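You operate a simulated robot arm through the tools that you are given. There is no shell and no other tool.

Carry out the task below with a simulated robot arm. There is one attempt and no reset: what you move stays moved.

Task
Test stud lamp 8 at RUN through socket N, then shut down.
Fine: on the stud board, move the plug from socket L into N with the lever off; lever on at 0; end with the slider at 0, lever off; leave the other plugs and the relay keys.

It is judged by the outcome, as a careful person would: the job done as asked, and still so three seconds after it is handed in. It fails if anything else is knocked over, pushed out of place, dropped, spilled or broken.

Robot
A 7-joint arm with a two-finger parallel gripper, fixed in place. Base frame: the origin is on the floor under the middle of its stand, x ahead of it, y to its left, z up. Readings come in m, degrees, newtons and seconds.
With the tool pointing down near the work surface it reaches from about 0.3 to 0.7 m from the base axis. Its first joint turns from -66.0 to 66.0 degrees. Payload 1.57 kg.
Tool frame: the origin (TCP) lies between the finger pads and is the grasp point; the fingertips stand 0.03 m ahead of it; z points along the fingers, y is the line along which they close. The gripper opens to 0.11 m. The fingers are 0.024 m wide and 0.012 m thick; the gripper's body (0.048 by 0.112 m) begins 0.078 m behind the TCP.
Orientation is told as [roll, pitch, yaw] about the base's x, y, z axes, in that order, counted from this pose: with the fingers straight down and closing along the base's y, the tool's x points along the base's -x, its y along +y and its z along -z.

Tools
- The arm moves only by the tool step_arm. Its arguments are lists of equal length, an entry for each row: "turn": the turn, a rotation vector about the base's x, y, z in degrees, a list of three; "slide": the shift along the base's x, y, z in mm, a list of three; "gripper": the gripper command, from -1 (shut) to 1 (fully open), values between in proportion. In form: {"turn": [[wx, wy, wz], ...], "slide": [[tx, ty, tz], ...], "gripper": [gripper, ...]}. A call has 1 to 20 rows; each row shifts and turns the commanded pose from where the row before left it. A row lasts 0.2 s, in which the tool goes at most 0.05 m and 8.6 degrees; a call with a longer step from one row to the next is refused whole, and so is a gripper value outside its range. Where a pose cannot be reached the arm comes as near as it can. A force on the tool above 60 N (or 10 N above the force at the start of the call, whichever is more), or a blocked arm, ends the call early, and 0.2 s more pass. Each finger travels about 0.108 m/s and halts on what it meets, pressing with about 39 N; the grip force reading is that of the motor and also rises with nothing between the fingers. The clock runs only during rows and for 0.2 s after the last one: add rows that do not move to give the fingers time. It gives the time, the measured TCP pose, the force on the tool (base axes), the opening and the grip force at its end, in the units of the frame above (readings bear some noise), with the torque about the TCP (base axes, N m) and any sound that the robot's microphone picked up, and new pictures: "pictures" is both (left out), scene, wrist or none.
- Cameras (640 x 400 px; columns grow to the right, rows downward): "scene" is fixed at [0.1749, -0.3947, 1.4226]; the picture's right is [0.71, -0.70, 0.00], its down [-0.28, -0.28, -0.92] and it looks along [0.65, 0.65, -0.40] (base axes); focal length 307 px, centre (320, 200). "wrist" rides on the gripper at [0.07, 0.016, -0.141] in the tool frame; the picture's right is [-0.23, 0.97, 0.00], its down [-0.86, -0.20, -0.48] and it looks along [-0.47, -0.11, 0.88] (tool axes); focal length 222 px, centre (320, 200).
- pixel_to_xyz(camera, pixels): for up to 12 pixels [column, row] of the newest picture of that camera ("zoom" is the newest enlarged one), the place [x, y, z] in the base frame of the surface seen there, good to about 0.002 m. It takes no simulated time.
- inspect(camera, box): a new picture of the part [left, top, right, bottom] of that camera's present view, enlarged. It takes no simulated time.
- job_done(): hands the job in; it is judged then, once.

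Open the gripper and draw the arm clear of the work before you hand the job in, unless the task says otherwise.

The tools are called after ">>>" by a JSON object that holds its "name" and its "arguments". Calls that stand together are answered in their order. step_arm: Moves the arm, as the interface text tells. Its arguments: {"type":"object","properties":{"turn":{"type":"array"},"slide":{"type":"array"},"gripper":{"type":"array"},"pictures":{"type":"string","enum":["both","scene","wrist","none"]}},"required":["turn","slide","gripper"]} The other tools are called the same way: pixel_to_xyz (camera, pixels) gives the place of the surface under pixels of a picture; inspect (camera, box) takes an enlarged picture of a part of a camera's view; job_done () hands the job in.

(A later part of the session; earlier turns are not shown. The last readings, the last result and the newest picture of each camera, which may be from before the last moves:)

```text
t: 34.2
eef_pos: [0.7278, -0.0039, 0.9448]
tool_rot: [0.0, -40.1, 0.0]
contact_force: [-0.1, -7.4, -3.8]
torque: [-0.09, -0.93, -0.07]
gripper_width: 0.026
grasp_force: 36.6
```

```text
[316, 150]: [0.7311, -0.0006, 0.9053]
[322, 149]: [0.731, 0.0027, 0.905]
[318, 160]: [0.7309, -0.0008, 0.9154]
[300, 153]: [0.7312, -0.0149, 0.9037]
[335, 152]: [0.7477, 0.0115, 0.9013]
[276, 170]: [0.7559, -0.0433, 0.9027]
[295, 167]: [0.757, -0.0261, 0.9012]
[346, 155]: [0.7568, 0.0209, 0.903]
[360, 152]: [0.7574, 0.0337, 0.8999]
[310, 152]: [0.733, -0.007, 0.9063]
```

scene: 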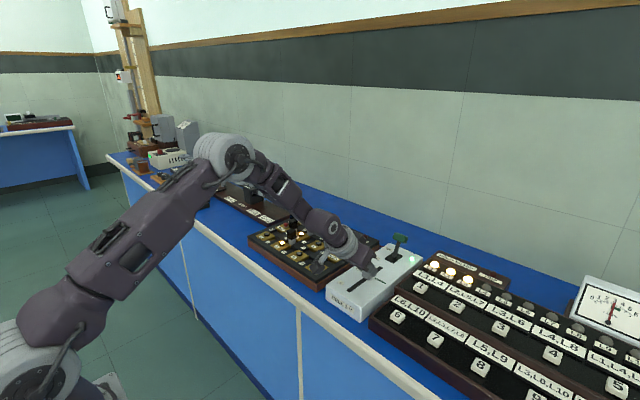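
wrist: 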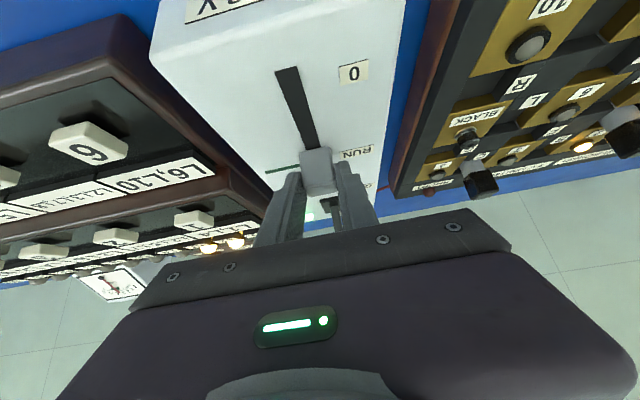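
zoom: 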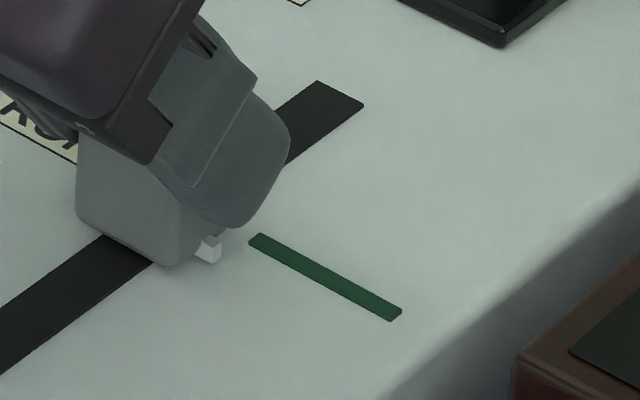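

>>> {"name": "pixel_to_xyz", "arguments": {"camera": "zoom", "pixels": [[210, 240], [212, 250], [205, 255], [216, 244], [255, 237], [300, 262], [350, 290], [395, 312], [120, 210], [130, 190], [160, 230], [180, 262]]}}

```text
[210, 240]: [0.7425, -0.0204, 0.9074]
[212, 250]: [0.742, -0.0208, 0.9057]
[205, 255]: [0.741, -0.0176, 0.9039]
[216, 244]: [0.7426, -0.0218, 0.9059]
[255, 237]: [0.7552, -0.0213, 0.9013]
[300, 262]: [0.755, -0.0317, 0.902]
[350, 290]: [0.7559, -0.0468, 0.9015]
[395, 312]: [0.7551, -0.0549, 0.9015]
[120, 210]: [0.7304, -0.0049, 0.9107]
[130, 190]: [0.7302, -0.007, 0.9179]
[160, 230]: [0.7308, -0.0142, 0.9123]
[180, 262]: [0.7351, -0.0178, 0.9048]
```

The pointer is at x≈0.7415 and the green RUN line at x≈0.755, so about 13.5 mm remains. I'll go 10 mm and measure again.

>>> {"name": "step_arm", "arguments": {"turn": [[0, 0, 0], [0, 0, 0], [0, 0, 0]], "slide": [[5, 0, 0], [5, 0, 0], [0, 0, 0]], "gripper": [-1, -1, -1], "pictures": "both"}}

>>> {"name": "inspect", "arguments": {"camera": "scene", "box": [360, 260, 400, 290]}}

>>> {"name": "pixel_to_xyz", "arguments": {"camera": "wrist", "pixels": [[318, 160], [316, 158], [322, 160]]}}

```text
t: 35.0
eef_pos: [0.7366, -0.0047, 0.9434]
tool_rot: [0.0, -40.2, -0.1]
contact_force: [0.1, -9.7, -1.4]
torque: [-0.14, -1.13, -0.19]
gripper_width: 0.0259
grasp_force: 37.3
```

scene: 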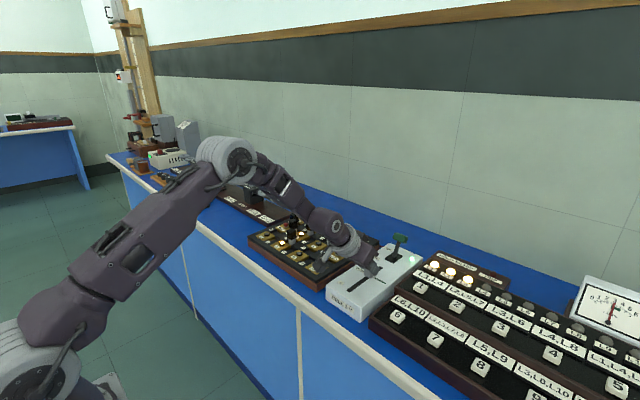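
wrist: 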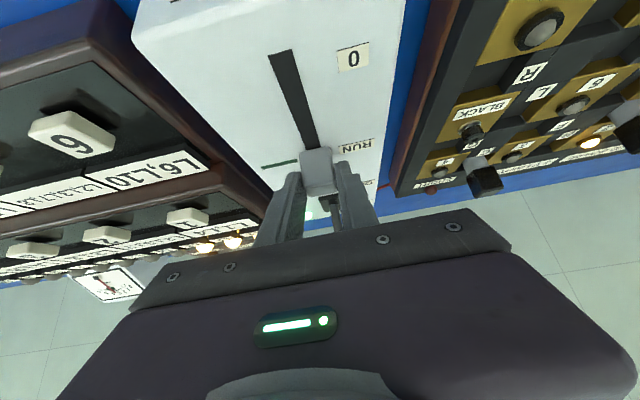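

```text
13.33 times, centred on (380, 275) of scene
```

zoom: 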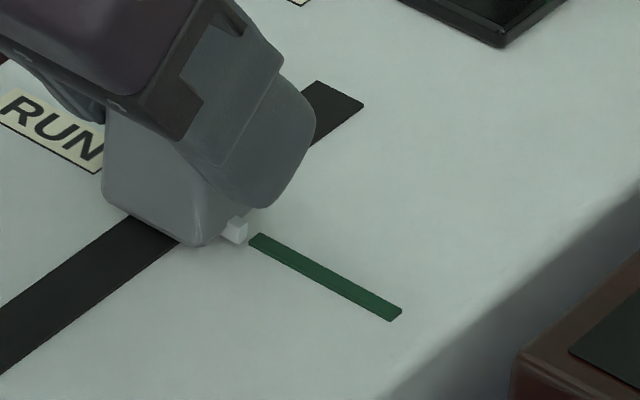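

```text
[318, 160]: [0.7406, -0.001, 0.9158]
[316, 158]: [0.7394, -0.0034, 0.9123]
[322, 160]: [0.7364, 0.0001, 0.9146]
```

>>> {"name": "pixel_to_xyz", "arguments": {"camera": "zoom", "pixels": [[236, 222], [240, 232], [229, 237], [243, 226], [238, 238], [233, 228], [140, 190], [150, 210], [180, 220], [258, 238], [280, 252], [160, 180]]}}

>>> {"name": "inspect", "arguments": {"camera": "wrist", "box": [250, 120, 390, 210]}}

>>> {"name": "inspect", "arguments": {"camera": "scene", "box": [250, 205, 350, 285]}}

```text
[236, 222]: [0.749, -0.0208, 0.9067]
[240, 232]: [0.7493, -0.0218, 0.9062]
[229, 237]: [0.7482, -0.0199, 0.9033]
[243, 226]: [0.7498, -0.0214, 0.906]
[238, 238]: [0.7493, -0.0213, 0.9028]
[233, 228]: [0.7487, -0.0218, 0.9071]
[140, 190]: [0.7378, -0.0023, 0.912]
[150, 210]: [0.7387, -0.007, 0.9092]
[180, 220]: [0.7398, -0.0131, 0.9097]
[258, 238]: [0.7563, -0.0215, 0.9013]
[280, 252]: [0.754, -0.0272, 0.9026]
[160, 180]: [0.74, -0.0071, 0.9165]
```

```text
4.44 times, centred on (320, 165) of wrist
```

zoom: 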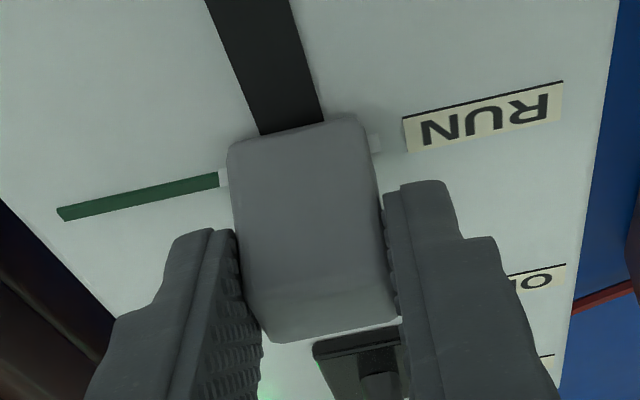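

```text
5.00 times, centred on (300, 245) of scene
```

zoom: 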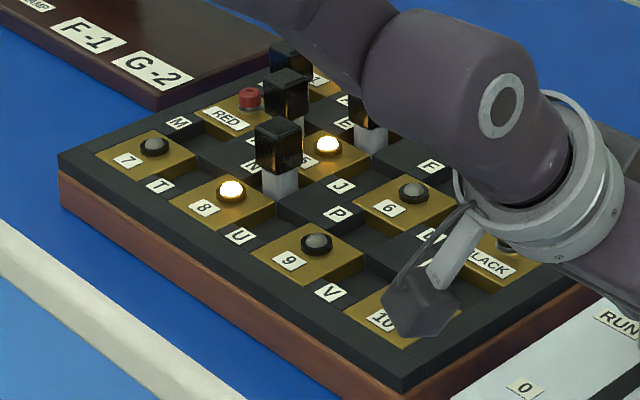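

Stud lamp 8 (and 5) already glow. The pointer is at x≈0.7495 against the RUN line at x≈0.755, so I'll move another 4.5 mm.

>>> {"name": "step_arm", "arguments": {"turn": [[0, 0, 0], [0, 0, 0], [0, 0, 0]], "slide": [[2.5, -0.5, 0], [2, -0.5, 0], [0, 0, 0]], "gripper": [-1, -1, -1], "pictures": "both"}}

>>> {"name": "inspect", "arguments": {"camera": "wrist", "box": [250, 120, 390, 210]}}

>>> {"name": "inspect", "arguments": {"camera": "scene", "box": [360, 260, 400, 290]}}

```text
t: 35.8
eef_pos: [0.7407, -0.0046, 0.9444]
tool_rot: [0.0, -40.0, 0.0]
contact_force: [-0.7, -2.5, 7.7]
torque: [0.0, 1.01, -0.17]
gripper_width: 0.026
grasp_force: 37.3
```

scene: 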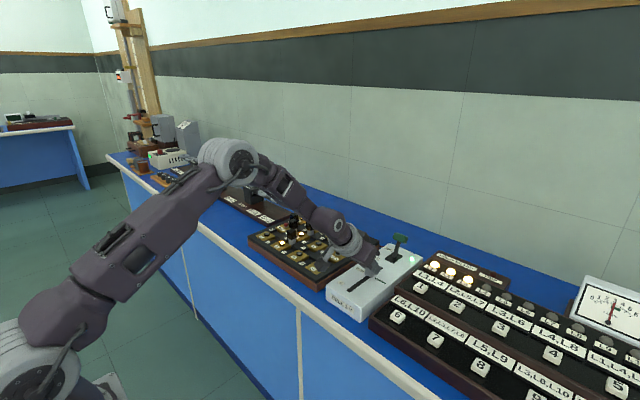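
wrist: 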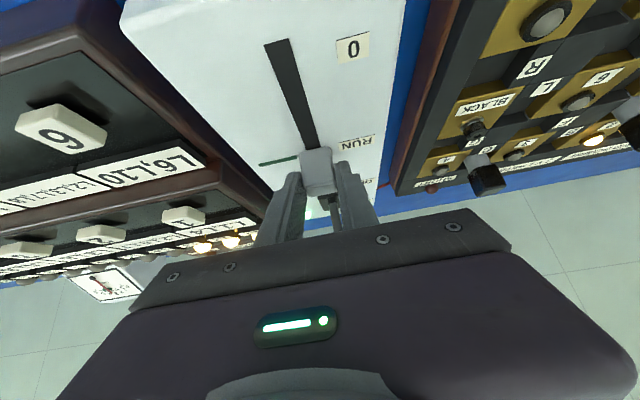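

```text
4.44 times, centred on (320, 165) of wrist
```

zoom: 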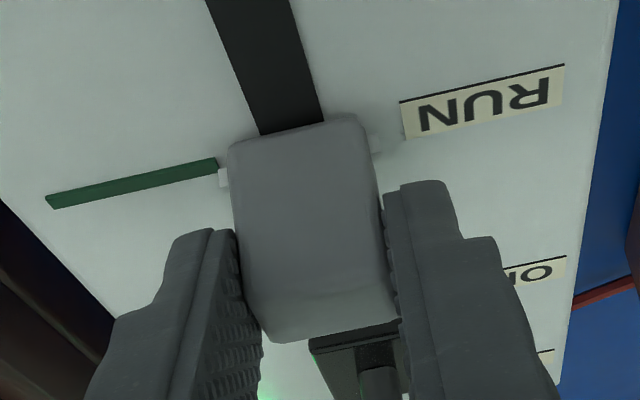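

```text
13.33 times, centred on (380, 275) of scene
```

zoom: 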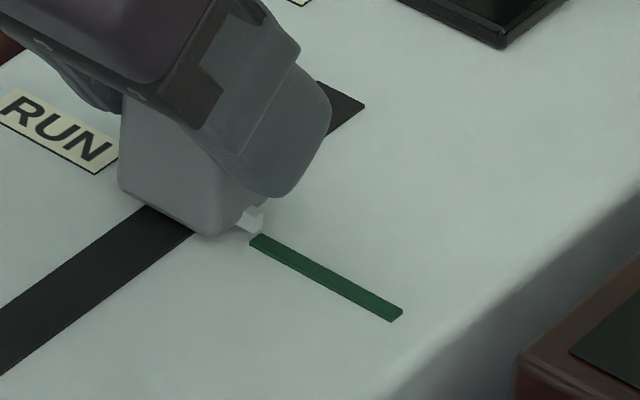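

>>> {"name": "pixel_to_xyz", "arguments": {"camera": "zoom", "pixels": [[246, 222], [258, 222], [254, 212], [262, 215], [256, 230], [256, 240], [258, 245], [280, 252], [340, 285], [170, 180], [180, 210], [160, 160]]}}

>>> {"name": "inspect", "arguments": {"camera": "scene", "box": [250, 205, 350, 285]}}

>>> {"name": "inspect", "arguments": {"camera": "scene", "box": [400, 230, 640, 400]}}

```text
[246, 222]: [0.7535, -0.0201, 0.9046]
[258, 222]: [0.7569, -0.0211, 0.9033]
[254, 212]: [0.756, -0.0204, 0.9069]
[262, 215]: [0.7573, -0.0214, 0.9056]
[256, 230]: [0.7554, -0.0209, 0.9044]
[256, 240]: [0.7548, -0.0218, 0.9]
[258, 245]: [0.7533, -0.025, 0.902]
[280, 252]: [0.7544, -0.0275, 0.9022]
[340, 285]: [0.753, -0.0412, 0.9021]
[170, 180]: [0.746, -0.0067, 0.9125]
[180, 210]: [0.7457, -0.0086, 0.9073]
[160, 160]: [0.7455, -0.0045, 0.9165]
```

```text
5.00 times, centred on (300, 245) of scene
```

zoom: 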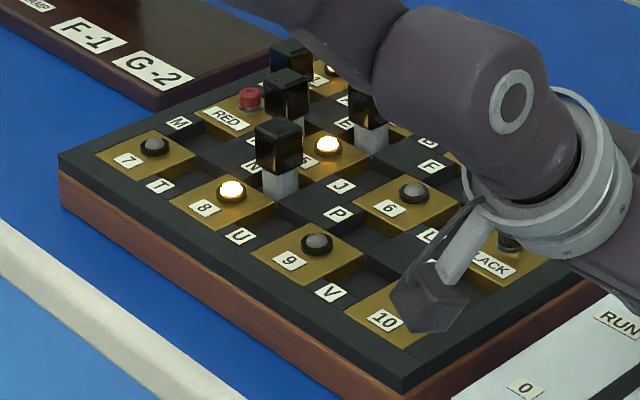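

```text
2.35 times, centred on (520, 315) of scene
```

zoom: 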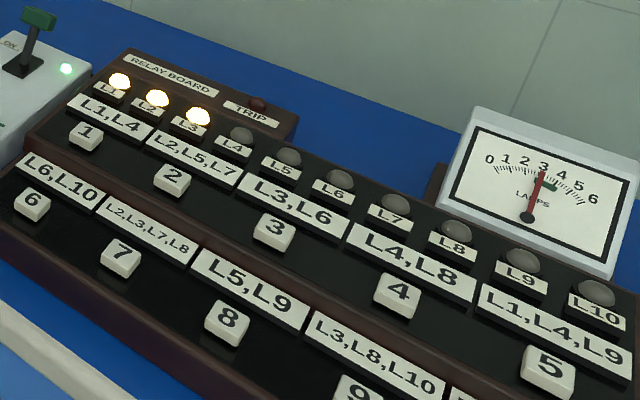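

The pointer (x≈0.7555) lies on the RUN line (x≈0.754–0.755), stud lamp 8 is brightly lit at zoom (231,190), and TRIP and SHORT are dark. I'll hold this for a second and take a confirming picture.

>>> {"name": "step_arm", "arguments": {"turn": [[0, 0, 0], [0, 0, 0], [0, 0, 0], [0, 0, 0], [0, 0, 0]], "slide": [[0, 0, 0], [0, 0, 0], [0, 0, 0], [0, 0, 0], [0, 0, 0]], "gripper": [-1, -1, -1, -1, -1], "pictures": "both"}}

>>> {"name": "inspect", "arguments": {"camera": "scene", "box": [250, 205, 350, 285]}}

>>> {"name": "inspect", "arguments": {"camera": "scene", "box": [360, 260, 400, 290]}}

```text
t: 37.0
eef_pos: [0.7408, -0.0057, 0.9439]
tool_rot: [0.0, -40.0, 0.0]
contact_force: [-1.1, 4.9, 9.7]
torque: [0.12, 0.47, 0.04]
gripper_width: 0.0258
grasp_force: 36.7
```

scene: 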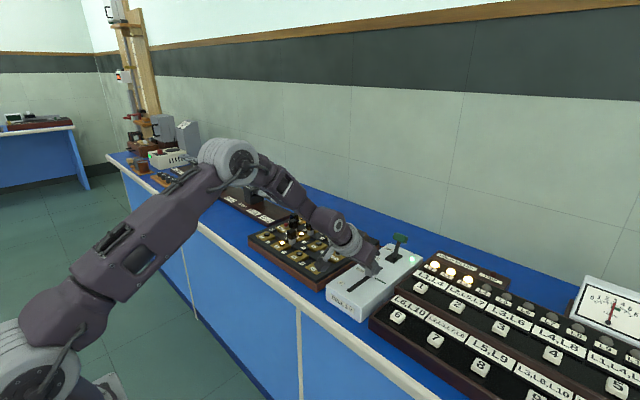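
wrist: 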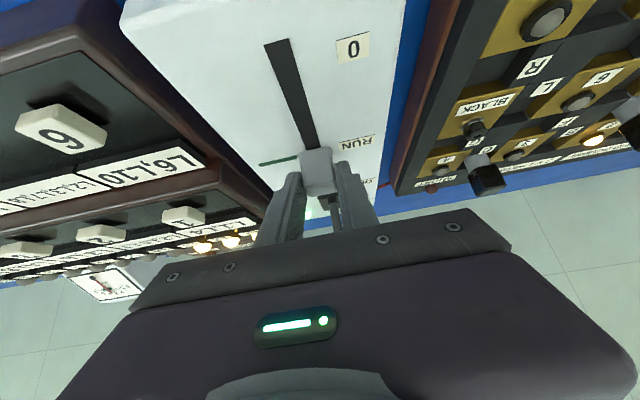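

```text
5.00 times, centred on (300, 245) of scene
```

zoom: 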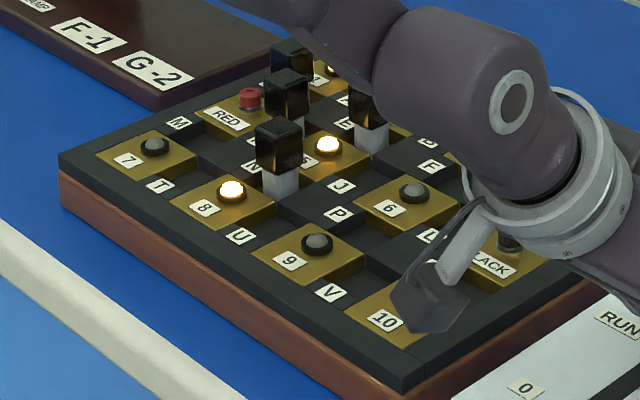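

```text
13.33 times, centred on (380, 275) of scene
```

zoom: 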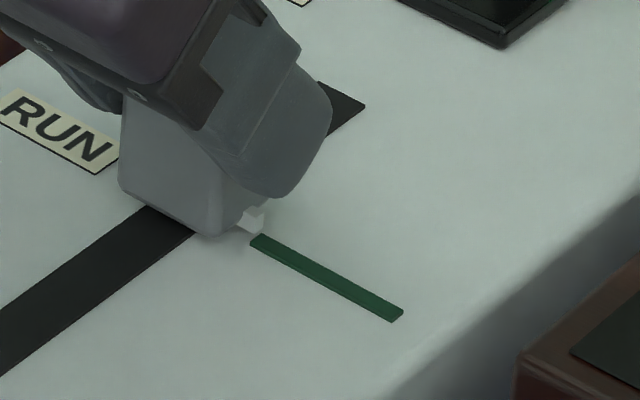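

The test at RUN is confirmed: lamp 8 stays lit. I'll now draw the slider back toward 0, first 76 mm in small steps.

>>> {"name": "step_arm", "arguments": {"turn": [[0, 0, 0], [0, 0, 0], [0, 0, 0], [0, 0, 0], [0, 0, 0], [0, 0, 0], [0, 0, 0], [0, 0, 0], [0, 0, 0]], "slide": [[-10, 0, 0], [-10, 0, 0], [-10, 0, 0], [-10, 0, 0], [-10, 0, 0], [-10, 0, 0], [-10, 0, 0], [-6, 0, 0], [0, 0, 0]], "gripper": [-1, -1, -1, -1, -1, -1, -1, -1, -1], "pictures": "both"}}

>>> {"name": "inspect", "arguments": {"camera": "scene", "box": [335, 265, 375, 295]}}

>>> {"name": "pixel_to_xyz", "arguments": {"camera": "wrist", "pixels": [[318, 160], [316, 158], [322, 160], [318, 165]]}}

```text
t: 39.0
eef_pos: [0.6653, -0.0057, 0.9437]
tool_rot: [0.0, -40.0, -0.1]
contact_force: [-2.0, 9.4, 8.3]
torque: [0.17, 0.23, 0.23]
gripper_width: 0.0261
grasp_force: 37.1
```

scene: 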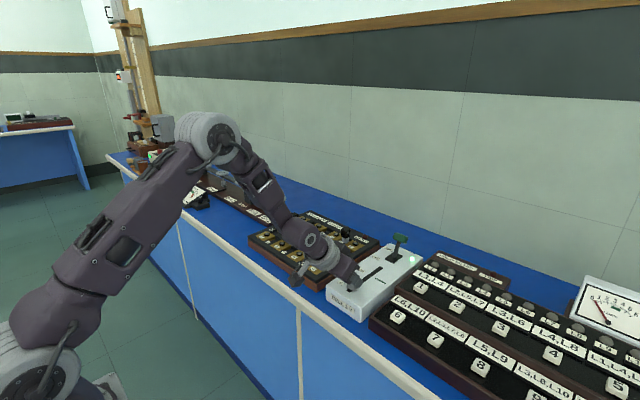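
wrist: 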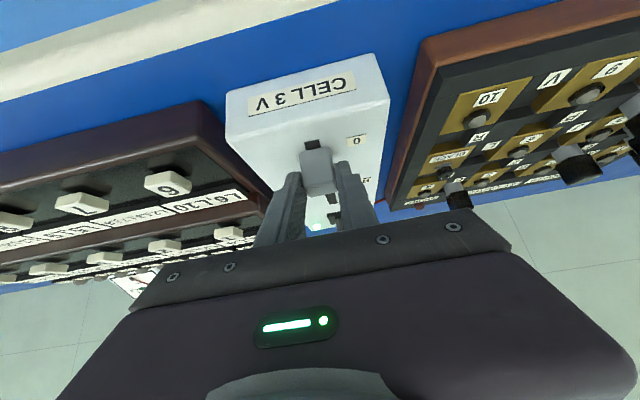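

```text
13.33 times, centred on (355, 280) of scene
```

zoom: 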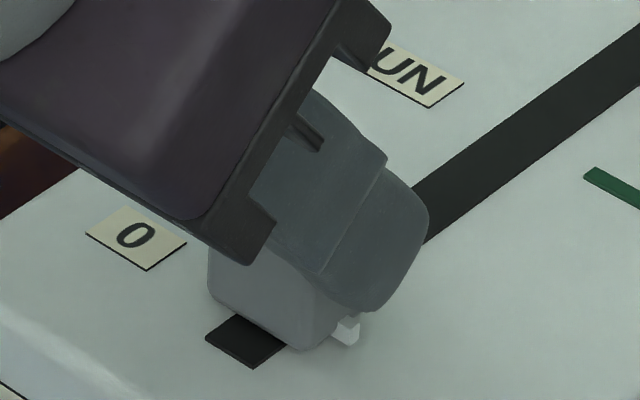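

```text
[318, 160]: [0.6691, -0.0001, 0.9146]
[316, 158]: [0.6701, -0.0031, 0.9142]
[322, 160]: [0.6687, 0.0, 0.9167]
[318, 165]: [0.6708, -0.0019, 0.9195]
```

The knob face is at x≈0.6695 and was 0.6633 at 0. I'll move the last 6 mm in small steps, feeling for the end stop.

>>> {"name": "step_arm", "arguments": {"turn": [[0, 0, 0], [0, 0, 0], [0, 0, 0], [0, 0, 0]], "slide": [[-3, 0, 0], [-2, 0, 0], [-1, 0, 0], [0, 0, 0]], "gripper": [-1, -1, -1, -1], "pictures": "both"}}

>>> {"name": "inspect", "arguments": {"camera": "scene", "box": [335, 265, 375, 295]}}

>>> {"name": "pixel_to_xyz", "arguments": {"camera": "zoom", "pixels": [[245, 295], [280, 320], [320, 340], [345, 330], [225, 335], [240, 350], [255, 300], [300, 330]]}}

```text
t: 40.0
eef_pos: [0.6606, -0.0051, 0.9444]
tool_rot: [0.0, -40.1, -0.1]
contact_force: [21.2, 10.3, -9.2]
torque: [0.25, -0.9, -0.02]
gripper_width: 0.0257
grasp_force: 36.8
```

scene: 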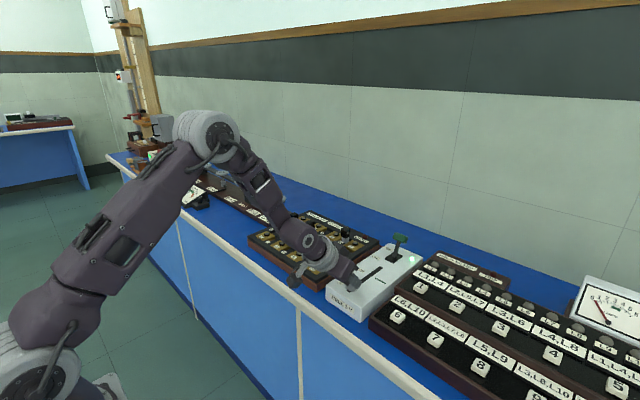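
wrist: 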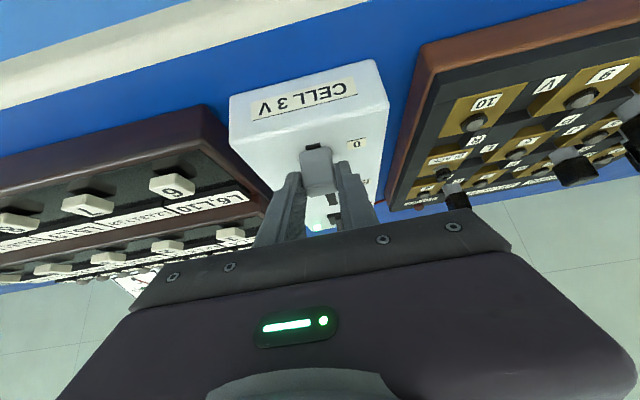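

```text
13.33 times, centred on (355, 280) of scene
```

zoom: 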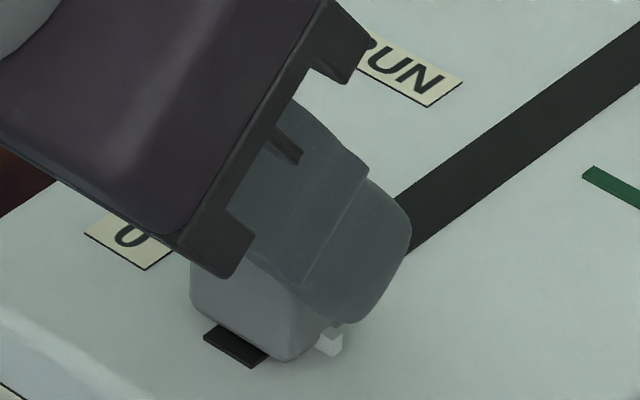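

```text
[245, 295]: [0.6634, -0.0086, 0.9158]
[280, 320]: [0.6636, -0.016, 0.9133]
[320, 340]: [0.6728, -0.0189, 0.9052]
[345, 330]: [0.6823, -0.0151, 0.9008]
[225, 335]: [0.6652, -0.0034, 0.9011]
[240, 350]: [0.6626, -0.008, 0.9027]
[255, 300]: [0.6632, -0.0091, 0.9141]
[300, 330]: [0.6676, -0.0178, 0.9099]
```

The knob face is back at x 0.6634 and a 21 N end-stop force confirms 0. I'll ease off slightly, open the fingers and rise clear.

>>> {"name": "step_arm", "arguments": {"turn": [[0, 0, 0], [0, 0, 0], [0, 0, 0], [0, 0, 0], [0, 0, 0], [0, 0, 0], [0, 0, 0]], "slide": [[0.5, 0, 0], [0, -1, 0], [0, 0, 0], [0, 0, 15], [0, 0, 25], [0, 0, 25], [0, 0, 0]], "gripper": [-1, -0.27, -0.27, -0.27, -0.2, 0, 0], "pictures": "both"}}

>>> {"name": "inspect", "arguments": {"camera": "scene", "box": [325, 230, 425, 310]}}

>>> {"name": "inspect", "arguments": {"camera": "scene", "box": [375, 228, 415, 258]}}

```text
t: 41.6
eef_pos: [0.6622, -0.0085, 1.0081]
tool_rot: [0.0, -40.0, -0.1]
contact_force: [-0.4, 0.6, 0.8]
torque: [0.01, 0.03, 0.0]
gripper_width: 0.0551
grasp_force: 0.1
```

scene: 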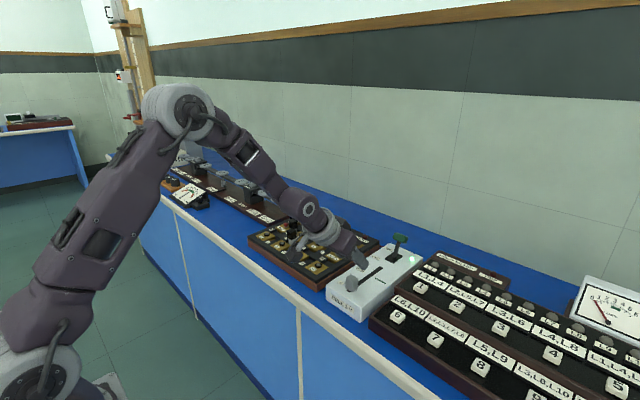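
wrist: 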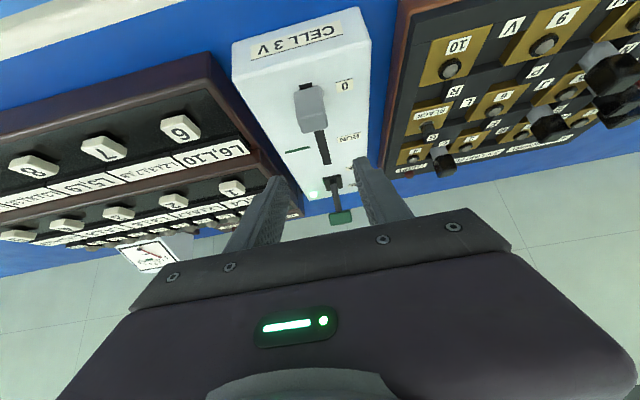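

```text
5.00 times, centred on (375, 270) of scene
```

zoom: 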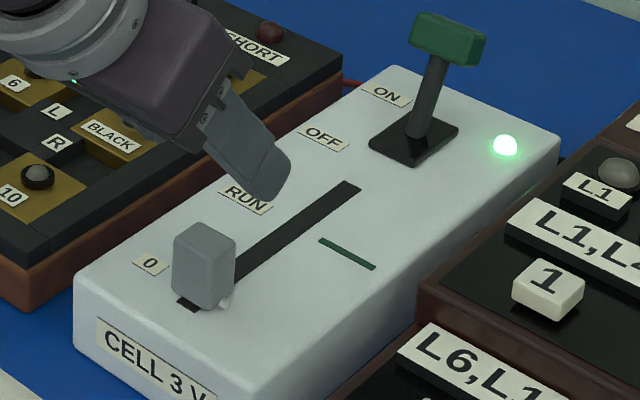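

```text
13.33 times, centred on (395, 243) of scene
```

zoom: 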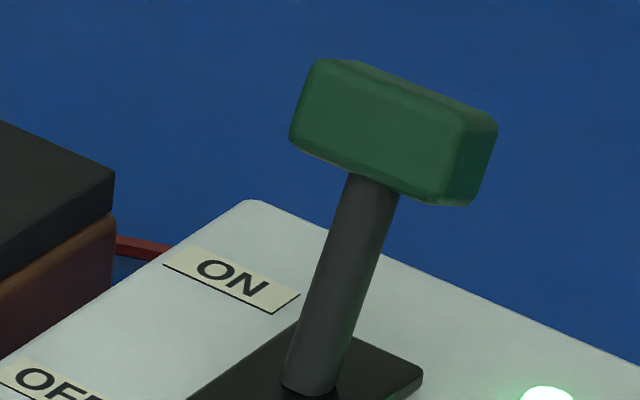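

The slider rests at 0 with the lever still ON. I'll measure the handle's ON position before pulling it back.

>>> {"name": "pixel_to_xyz", "arguments": {"camera": "zoom", "pixels": [[300, 130], [315, 70], [380, 130], [450, 190], [465, 125], [485, 130], [470, 190], [370, 185], [350, 290], [310, 370], [400, 85], [300, 100]]}}

>>> {"name": "inspect", "arguments": {"camera": "wrist", "box": [280, 160, 400, 240]}}

```text
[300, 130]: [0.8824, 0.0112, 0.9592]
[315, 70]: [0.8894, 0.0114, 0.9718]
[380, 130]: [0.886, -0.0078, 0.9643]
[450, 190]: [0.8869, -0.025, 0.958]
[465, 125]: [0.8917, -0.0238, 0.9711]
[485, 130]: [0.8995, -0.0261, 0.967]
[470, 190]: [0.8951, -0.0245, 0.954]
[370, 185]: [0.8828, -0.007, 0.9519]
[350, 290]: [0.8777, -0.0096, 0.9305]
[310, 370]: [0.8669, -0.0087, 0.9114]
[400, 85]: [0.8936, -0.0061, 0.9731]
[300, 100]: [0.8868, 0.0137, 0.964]
```

```text
5.00 times, centred on (340, 200) of wrist
```

zoom: 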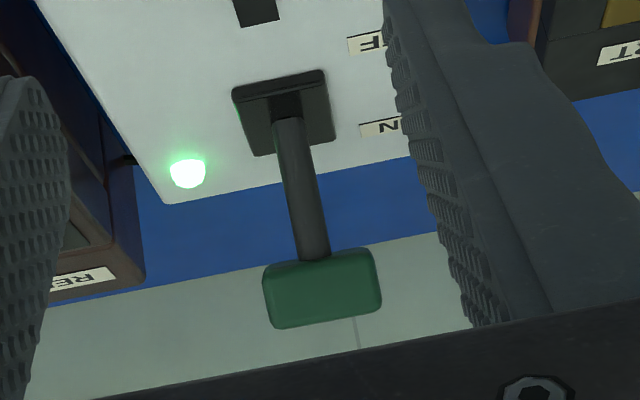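

The handle in ON is centred near (0.894, −0.006, 0.960), leaning about +25°. Since the lever snaps over centre, I'll grip it again and pull it past upright: first I'll go to a pre-grasp point in line with it at 57° tilt.

>>> {"name": "step_arm", "arguments": {"turn": [[0, 0, 0], [0, -4, 0], [0, -4, 0], [0, -4, 0], [0, -5, 0], [0, 0, 0], [0, 0, 0]], "slide": [[20, 0, 15], [35, 1, 0], [35, 1, 0], [35, 0.5, 0], [32, 0, -15], [0, 0, 0], [0, 0, 0]], "gripper": [0, 0, 0, 0, 0, 0, 0], "pictures": "both"}}

>>> {"name": "inspect", "arguments": {"camera": "scene", "box": [325, 200, 445, 300]}}

>>> {"name": "inspect", "arguments": {"camera": "wrist", "box": [250, 80, 390, 200]}}

```text
t: 43.2
eef_pos: [0.8176, -0.0043, 1.0088]
tool_rot: [-0.1, -57.0, 0.0]
contact_force: [0.1, -0.5, 0.0]
torque: [-0.02, 0.0, 0.01]
gripper_width: 0.0549
grasp_force: 0.1
```

scene: 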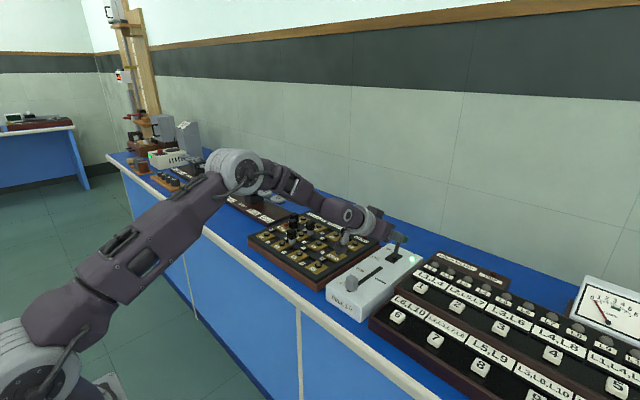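
wrist: 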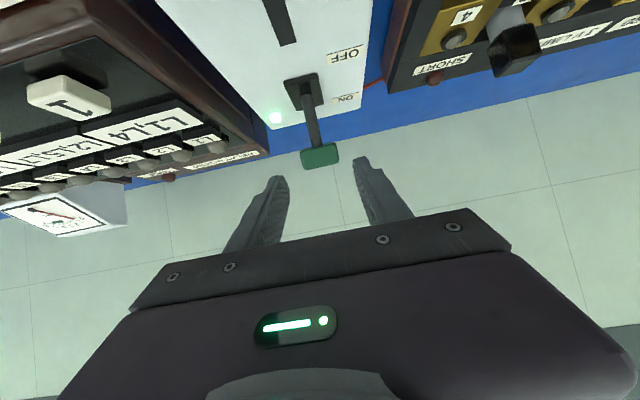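

```text
4.00 times, centred on (385, 250) of scene
```

zoom: 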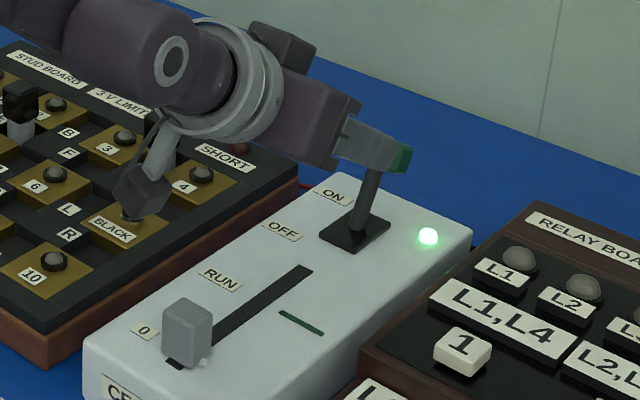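

```text
3.33 times, centred on (320, 140) of wrist
```

zoom: 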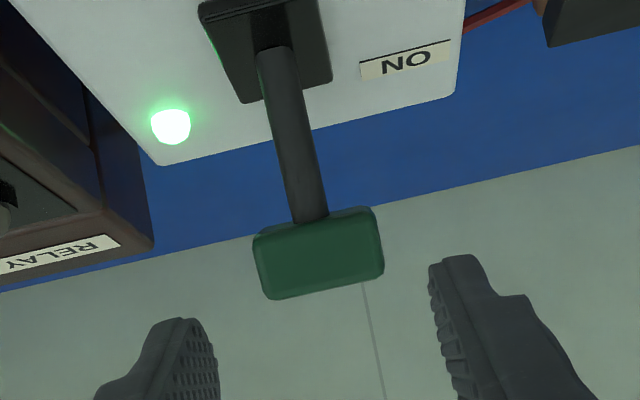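

I'll measure the camera module's underside for clearance over the slider knob before advancing.

>>> {"name": "pixel_to_xyz", "arguments": {"camera": "scene", "pixels": [[336, 250], [340, 247], [344, 250], [345, 240], [334, 244], [337, 253]]}}

>>> {"name": "step_arm", "arguments": {"turn": [[0, 0, 0], [0, 0, 0], [0, 0, 0], [0, 0, 0], [0, 0, 0]], "slide": [[20, -0.6, -13.2], [20, -0.6, -13.2], [18, 0, -11.9], [11.4, 0, -7.5], [0, 0, 0]], "gripper": [0, 0, 0, 0, 0], "pictures": "both"}}

>>> {"name": "inspect", "arguments": {"camera": "wrist", "box": [250, 90, 390, 220]}}

>>> {"name": "inspect", "arguments": {"camera": "scene", "box": [325, 200, 445, 300]}}

```text
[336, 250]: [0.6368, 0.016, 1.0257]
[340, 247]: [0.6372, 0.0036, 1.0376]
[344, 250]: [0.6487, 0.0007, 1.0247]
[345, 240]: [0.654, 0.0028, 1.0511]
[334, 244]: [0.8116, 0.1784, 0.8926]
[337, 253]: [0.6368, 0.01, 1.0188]
```

```text
t: 44.4
eef_pos: [0.8869, -0.0054, 0.9639]
tool_rot: [-0.1, -57.0, -0.1]
contact_force: [0.1, 0.7, -0.4]
torque: [0.02, -0.01, -0.01]
gripper_width: 0.055
grasp_force: 0.1
```

scene: 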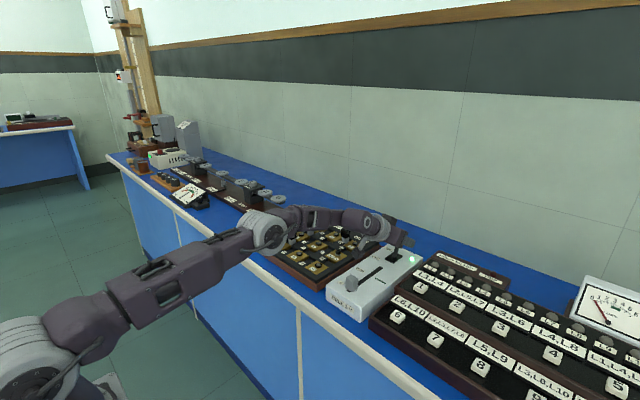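
wrist: 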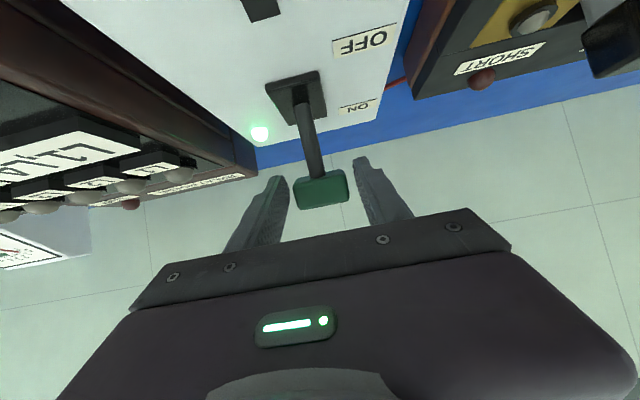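

```text
3.08 times, centred on (320, 155) of wrist
```

zoom: 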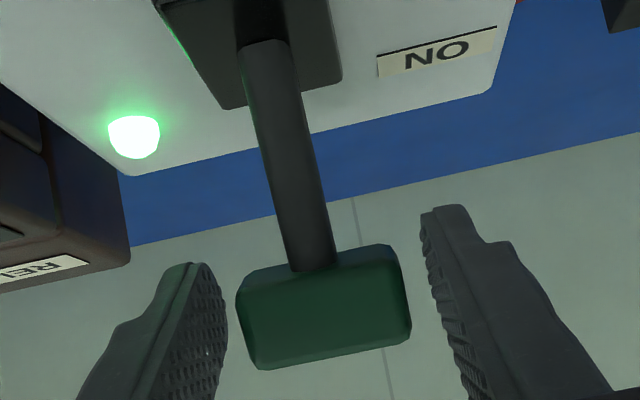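

```text
4.00 times, centred on (385, 250) of scene
```

zoom: 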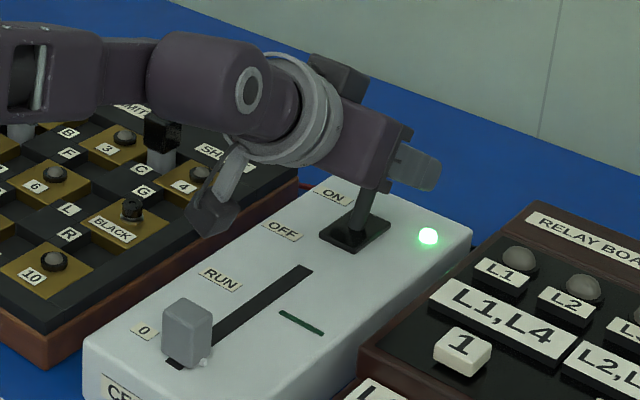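

The camera module's lowest point is about 10 mm above TCP height, so it clears the slider knob (top 0.9365). The handle is centred between the fingers, so I'll close on it.

>>> {"name": "step_arm", "arguments": {"turn": [[0, 0, 0], [0, 0, 0], [0, 0, 0]], "slide": [[0, 0, 0], [0, 0, 0], [0, 0, 0]], "gripper": [-0.3, -0.6, -1], "pictures": "wrist"}}

>>> {"name": "inspect", "arguments": {"camera": "wrist", "box": [250, 90, 390, 220]}}

```text
t: 45.2
eef_pos: [0.8845, -0.0052, 0.9621]
tool_rot: [0.0, -57.0, 0.0]
contact_force: [1.3, 2.6, -0.9]
torque: [0.09, -0.07, -0.01]
gripper_width: 0.0397
grasp_force: 45.0
```

wrist: 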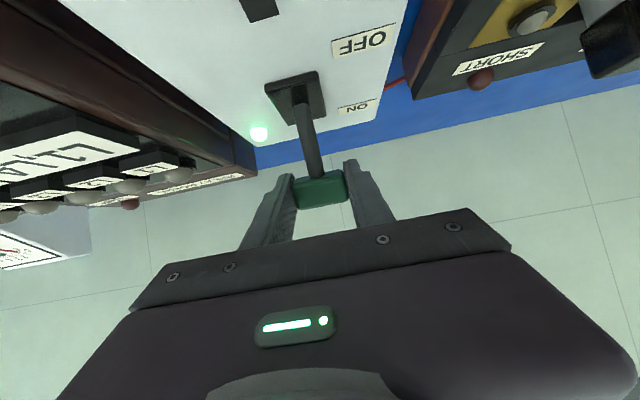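

```text
3.08 times, centred on (320, 155) of wrist
```

zoom: 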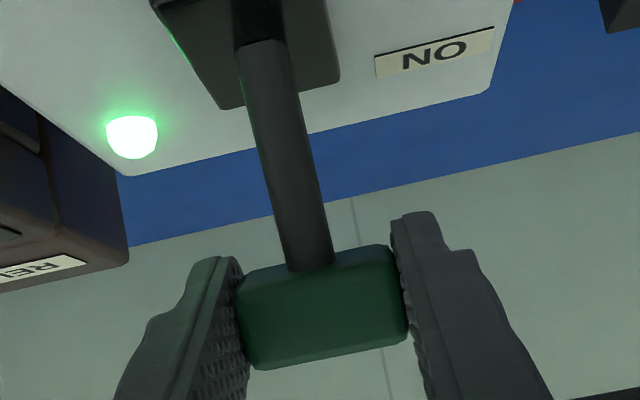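

A firm grip (39.7 mm, 45 N), with the handle well inside the pads. I'll pull it back along its arc toward upright, turning the tool with it.

>>> {"name": "step_arm", "arguments": {"turn": [[0, -1.5, 0], [0, -1.5, 0], [0, -1.5, 0], [0, 0, 0]], "slide": [[-7.5, 0, 2.7], [-7.9, 0, 1.8], [-8.1, 0, 0.7], [0, 0, 0]], "gripper": [-1, -1, -1, -1], "pictures": "both"}}

>>> {"name": "inspect", "arguments": {"camera": "wrist", "box": [250, 90, 390, 220]}}

>>> {"name": "inspect", "arguments": {"camera": "scene", "box": [325, 200, 445, 300]}}

```text
t: 46.2
eef_pos: [0.8636, -0.0047, 0.9692]
tool_rot: [-0.1, -61.7, 0.0]
contact_force: [19.2, -1.7, -1.6]
torque: [-0.03, -1.18, -0.04]
gripper_width: 0.0397
grasp_force: 44.7
```

scene: 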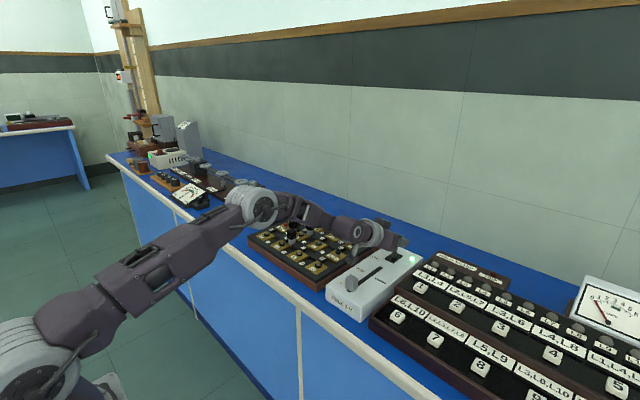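
wrist: 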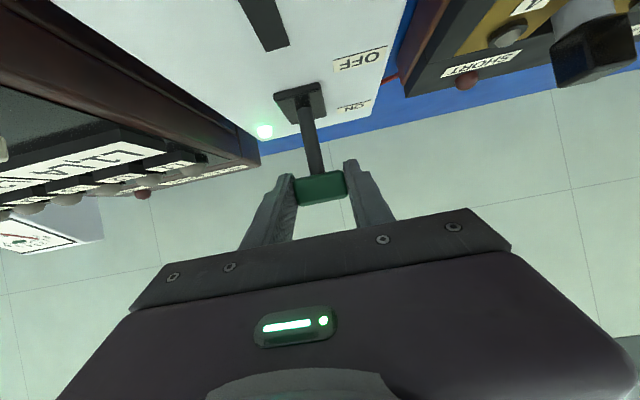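

```text
3.08 times, centred on (320, 155) of wrist
```

zoom: 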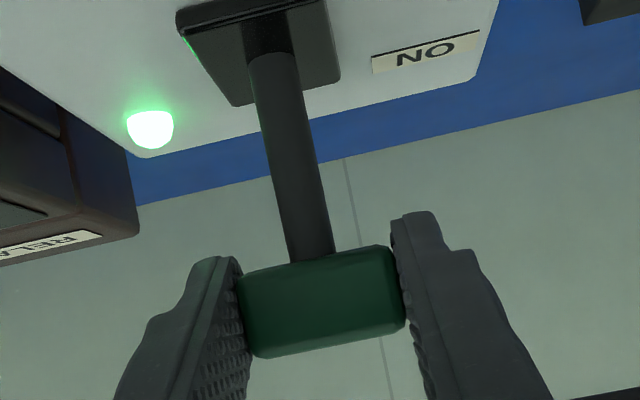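

```text
4.00 times, centred on (385, 250) of scene
```

zoom: 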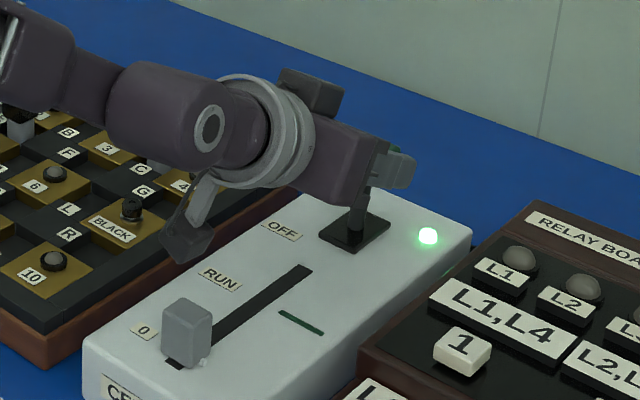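

The lever is following (19 N pull, no visible slip, stem near upright). I'll continue past centre.

>>> {"name": "step_arm", "arguments": {"turn": [[0, -1, 0], [0, -1, 0], [0, 0, 0], [0, 0, 0]], "slide": [[-8.1, 0, -0.4], [-8, 0, -1.2], [-7, 0, -2], [0, 0, 0]], "gripper": [-1, -1, -1, -1], "pictures": "both"}}

>>> {"name": "inspect", "arguments": {"camera": "wrist", "box": [250, 90, 390, 220]}}

>>> {"name": "inspect", "arguments": {"camera": "scene", "box": [325, 200, 445, 300]}}

```text
t: 47.2
eef_pos: [0.8415, -0.0065, 0.9665]
tool_rot: [0.0, -63.8, 0.0]
contact_force: [16.2, -5.3, 13.2]
torque: [-0.08, -1.47, -0.15]
gripper_width: 0.0399
grasp_force: 44.7
```

scene: 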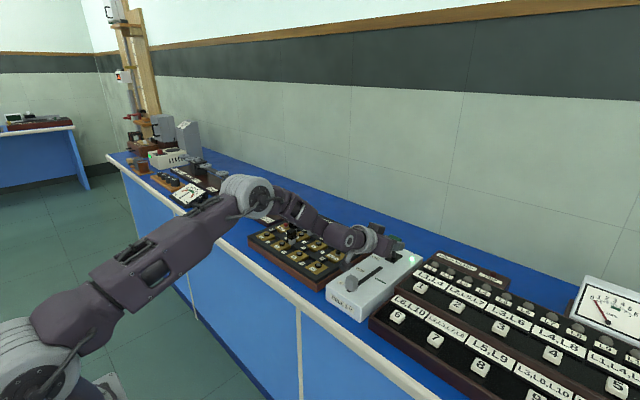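
wrist: 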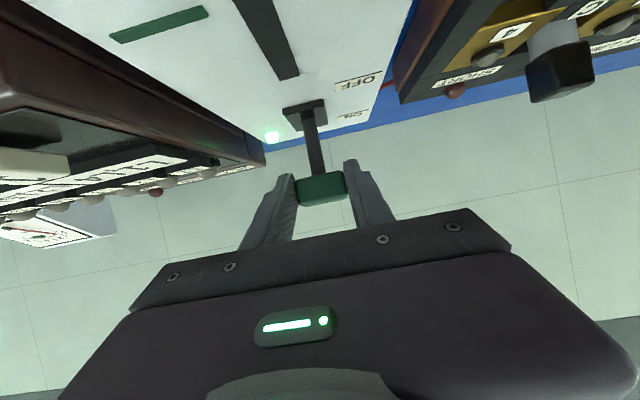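

```text
3.08 times, centred on (320, 155) of wrist
```

zoom: 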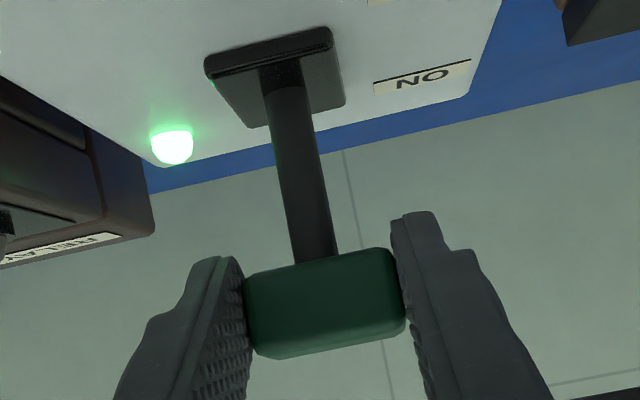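

```text
4.00 times, centred on (385, 250) of scene
```

zoom: 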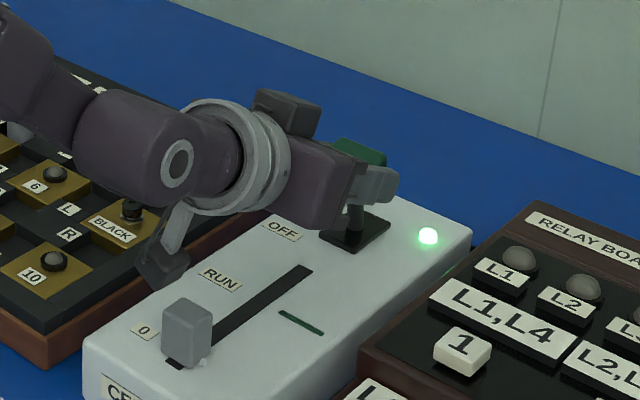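

The bulb is still lit. I'll measure the lever's current lean and check for slip.

>>> {"name": "pixel_to_xyz", "arguments": {"camera": "wrist", "pixels": [[308, 125], [311, 140], [315, 160], [320, 170], [320, 180], [320, 186], [320, 192], [305, 190], [335, 185], [310, 115]]}}

>>> {"name": "pixel_to_xyz", "arguments": {"camera": "scene", "pixels": [[395, 237], [393, 240], [399, 240], [394, 254], [394, 257], [347, 268], [344, 270], [349, 264], [392, 236]]}}

```text
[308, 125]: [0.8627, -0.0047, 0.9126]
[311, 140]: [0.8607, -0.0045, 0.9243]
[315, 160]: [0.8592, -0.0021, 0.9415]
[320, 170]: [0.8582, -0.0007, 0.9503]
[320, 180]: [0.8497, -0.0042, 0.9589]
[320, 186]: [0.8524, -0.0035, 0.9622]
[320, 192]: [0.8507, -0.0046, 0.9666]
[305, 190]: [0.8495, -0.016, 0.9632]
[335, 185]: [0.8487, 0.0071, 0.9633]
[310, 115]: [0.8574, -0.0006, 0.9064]
```

```text
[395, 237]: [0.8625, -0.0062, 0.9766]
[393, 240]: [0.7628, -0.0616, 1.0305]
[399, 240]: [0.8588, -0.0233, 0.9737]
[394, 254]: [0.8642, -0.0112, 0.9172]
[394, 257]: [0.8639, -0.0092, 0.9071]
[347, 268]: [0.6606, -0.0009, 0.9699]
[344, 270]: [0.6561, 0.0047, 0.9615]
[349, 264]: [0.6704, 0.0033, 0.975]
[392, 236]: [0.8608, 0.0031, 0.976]
```

The stem leans about −7° (toward OFF), and the handle centre is at x≈0.859, with the fingers still holding it. I'll pull 6 mm further and then release so that it snaps to OFF.

>>> {"name": "step_arm", "arguments": {"turn": [[0, 0, 0], [0, 0, 0], [0, 0, 0], [0, 0, 0]], "slide": [[-6, 0, -1.5], [0, 0, 0], [0, 0, 0], [0, 0, 0]], "gripper": [-1, -1, 0, 0], "pictures": "both"}}

>>> {"name": "inspect", "arguments": {"camera": "wrist", "box": [250, 90, 390, 220]}}

>>> {"name": "inspect", "arguments": {"camera": "scene", "box": [325, 200, 445, 300]}}

```text
t: 48.2
eef_pos: [0.8346, -0.005, 0.9624]
tool_rot: [0.0, -63.3, 0.0]
contact_force: [-0.4, 0.3, -1.2]
torque: [-0.01, 0.05, 0.03]
gripper_width: 0.055
grasp_force: 0.1
```

scene: 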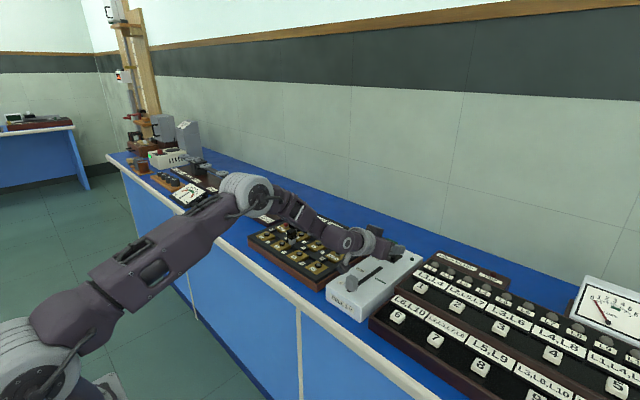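
wrist: 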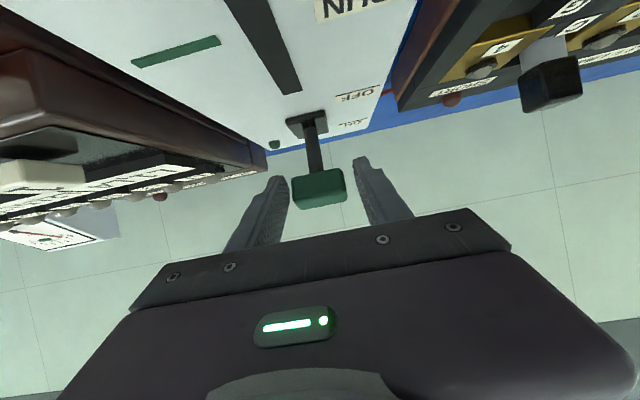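

```text
3.08 times, centred on (320, 155) of wrist
```

zoom: 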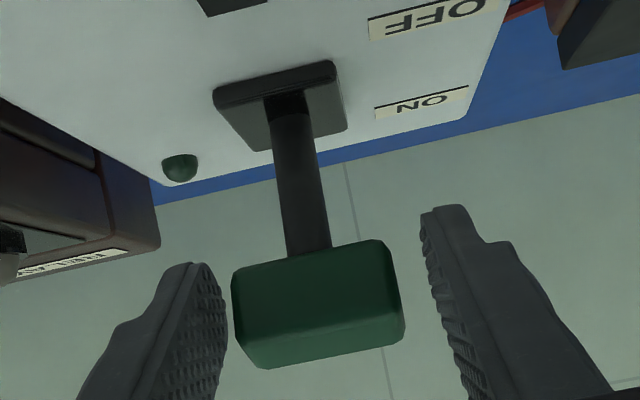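

```text
4.00 times, centred on (385, 250) of scene
```

zoom: 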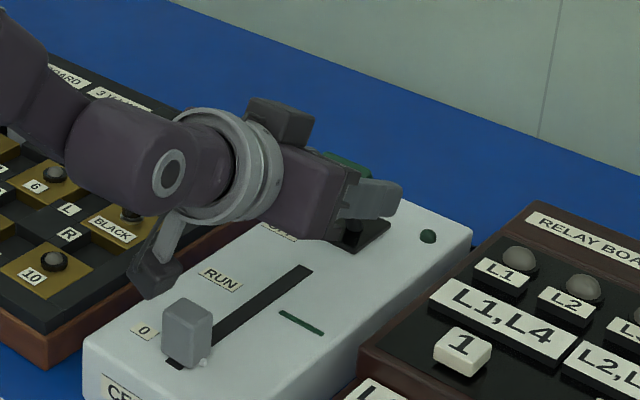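

The lever has snapped to OFF and its bulb is dark, with the slider still at 0. I'll lift straight up out of the handle, then withdraw to a clear pose.

>>> {"name": "step_arm", "arguments": {"turn": [[0, 0, 0], [0, 0, 0], [0, 0, 0], [0, 5, 0], [0, 6, 0], [0, 8, 0], [0, 8, 0], [0, 8, 0], [0, 8, 0], [0, 8, 0], [0, 8, 0], [0, 0, 0]], "slide": [[-2, 0, 15], [-3, 0, 25], [-5, 0, 25], [-20, 0, 20], [-25, 0, 15], [-30, 0, 15], [-35, 0, 15], [-35, 0, 15], [-35, 0, 15], [-35, 0, 15], [-35, 0, 15], [0, 0, 0]], "gripper": [0, 0, 0, 0, 0, 0, 0, 0, 0, 0, 0, 0], "pictures": "both"}}

```text
t: 50.8
eef_pos: [0.5729, -0.0058, 1.154]
tool_rot: [-0.1, -4.4, 0.0]
contact_force: [0.1, -0.3, 0.7]
torque: [-0.03, 0.0, 0.01]
gripper_width: 0.0552
grasp_force: 0.0
```

scene: 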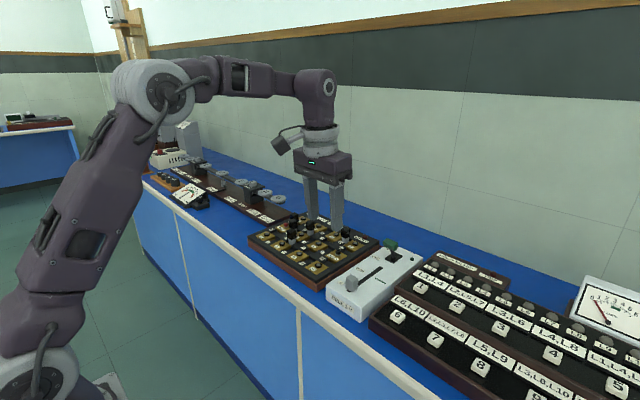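
wrist: 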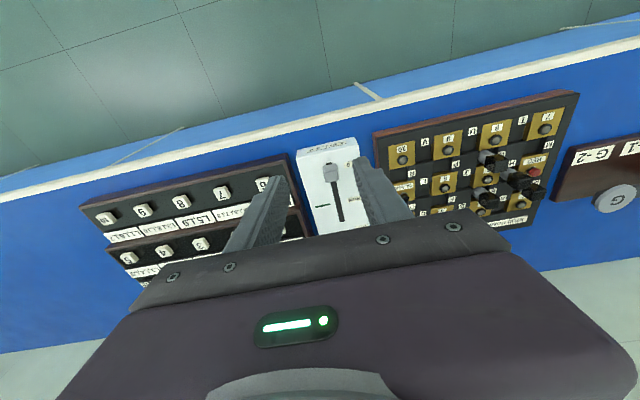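

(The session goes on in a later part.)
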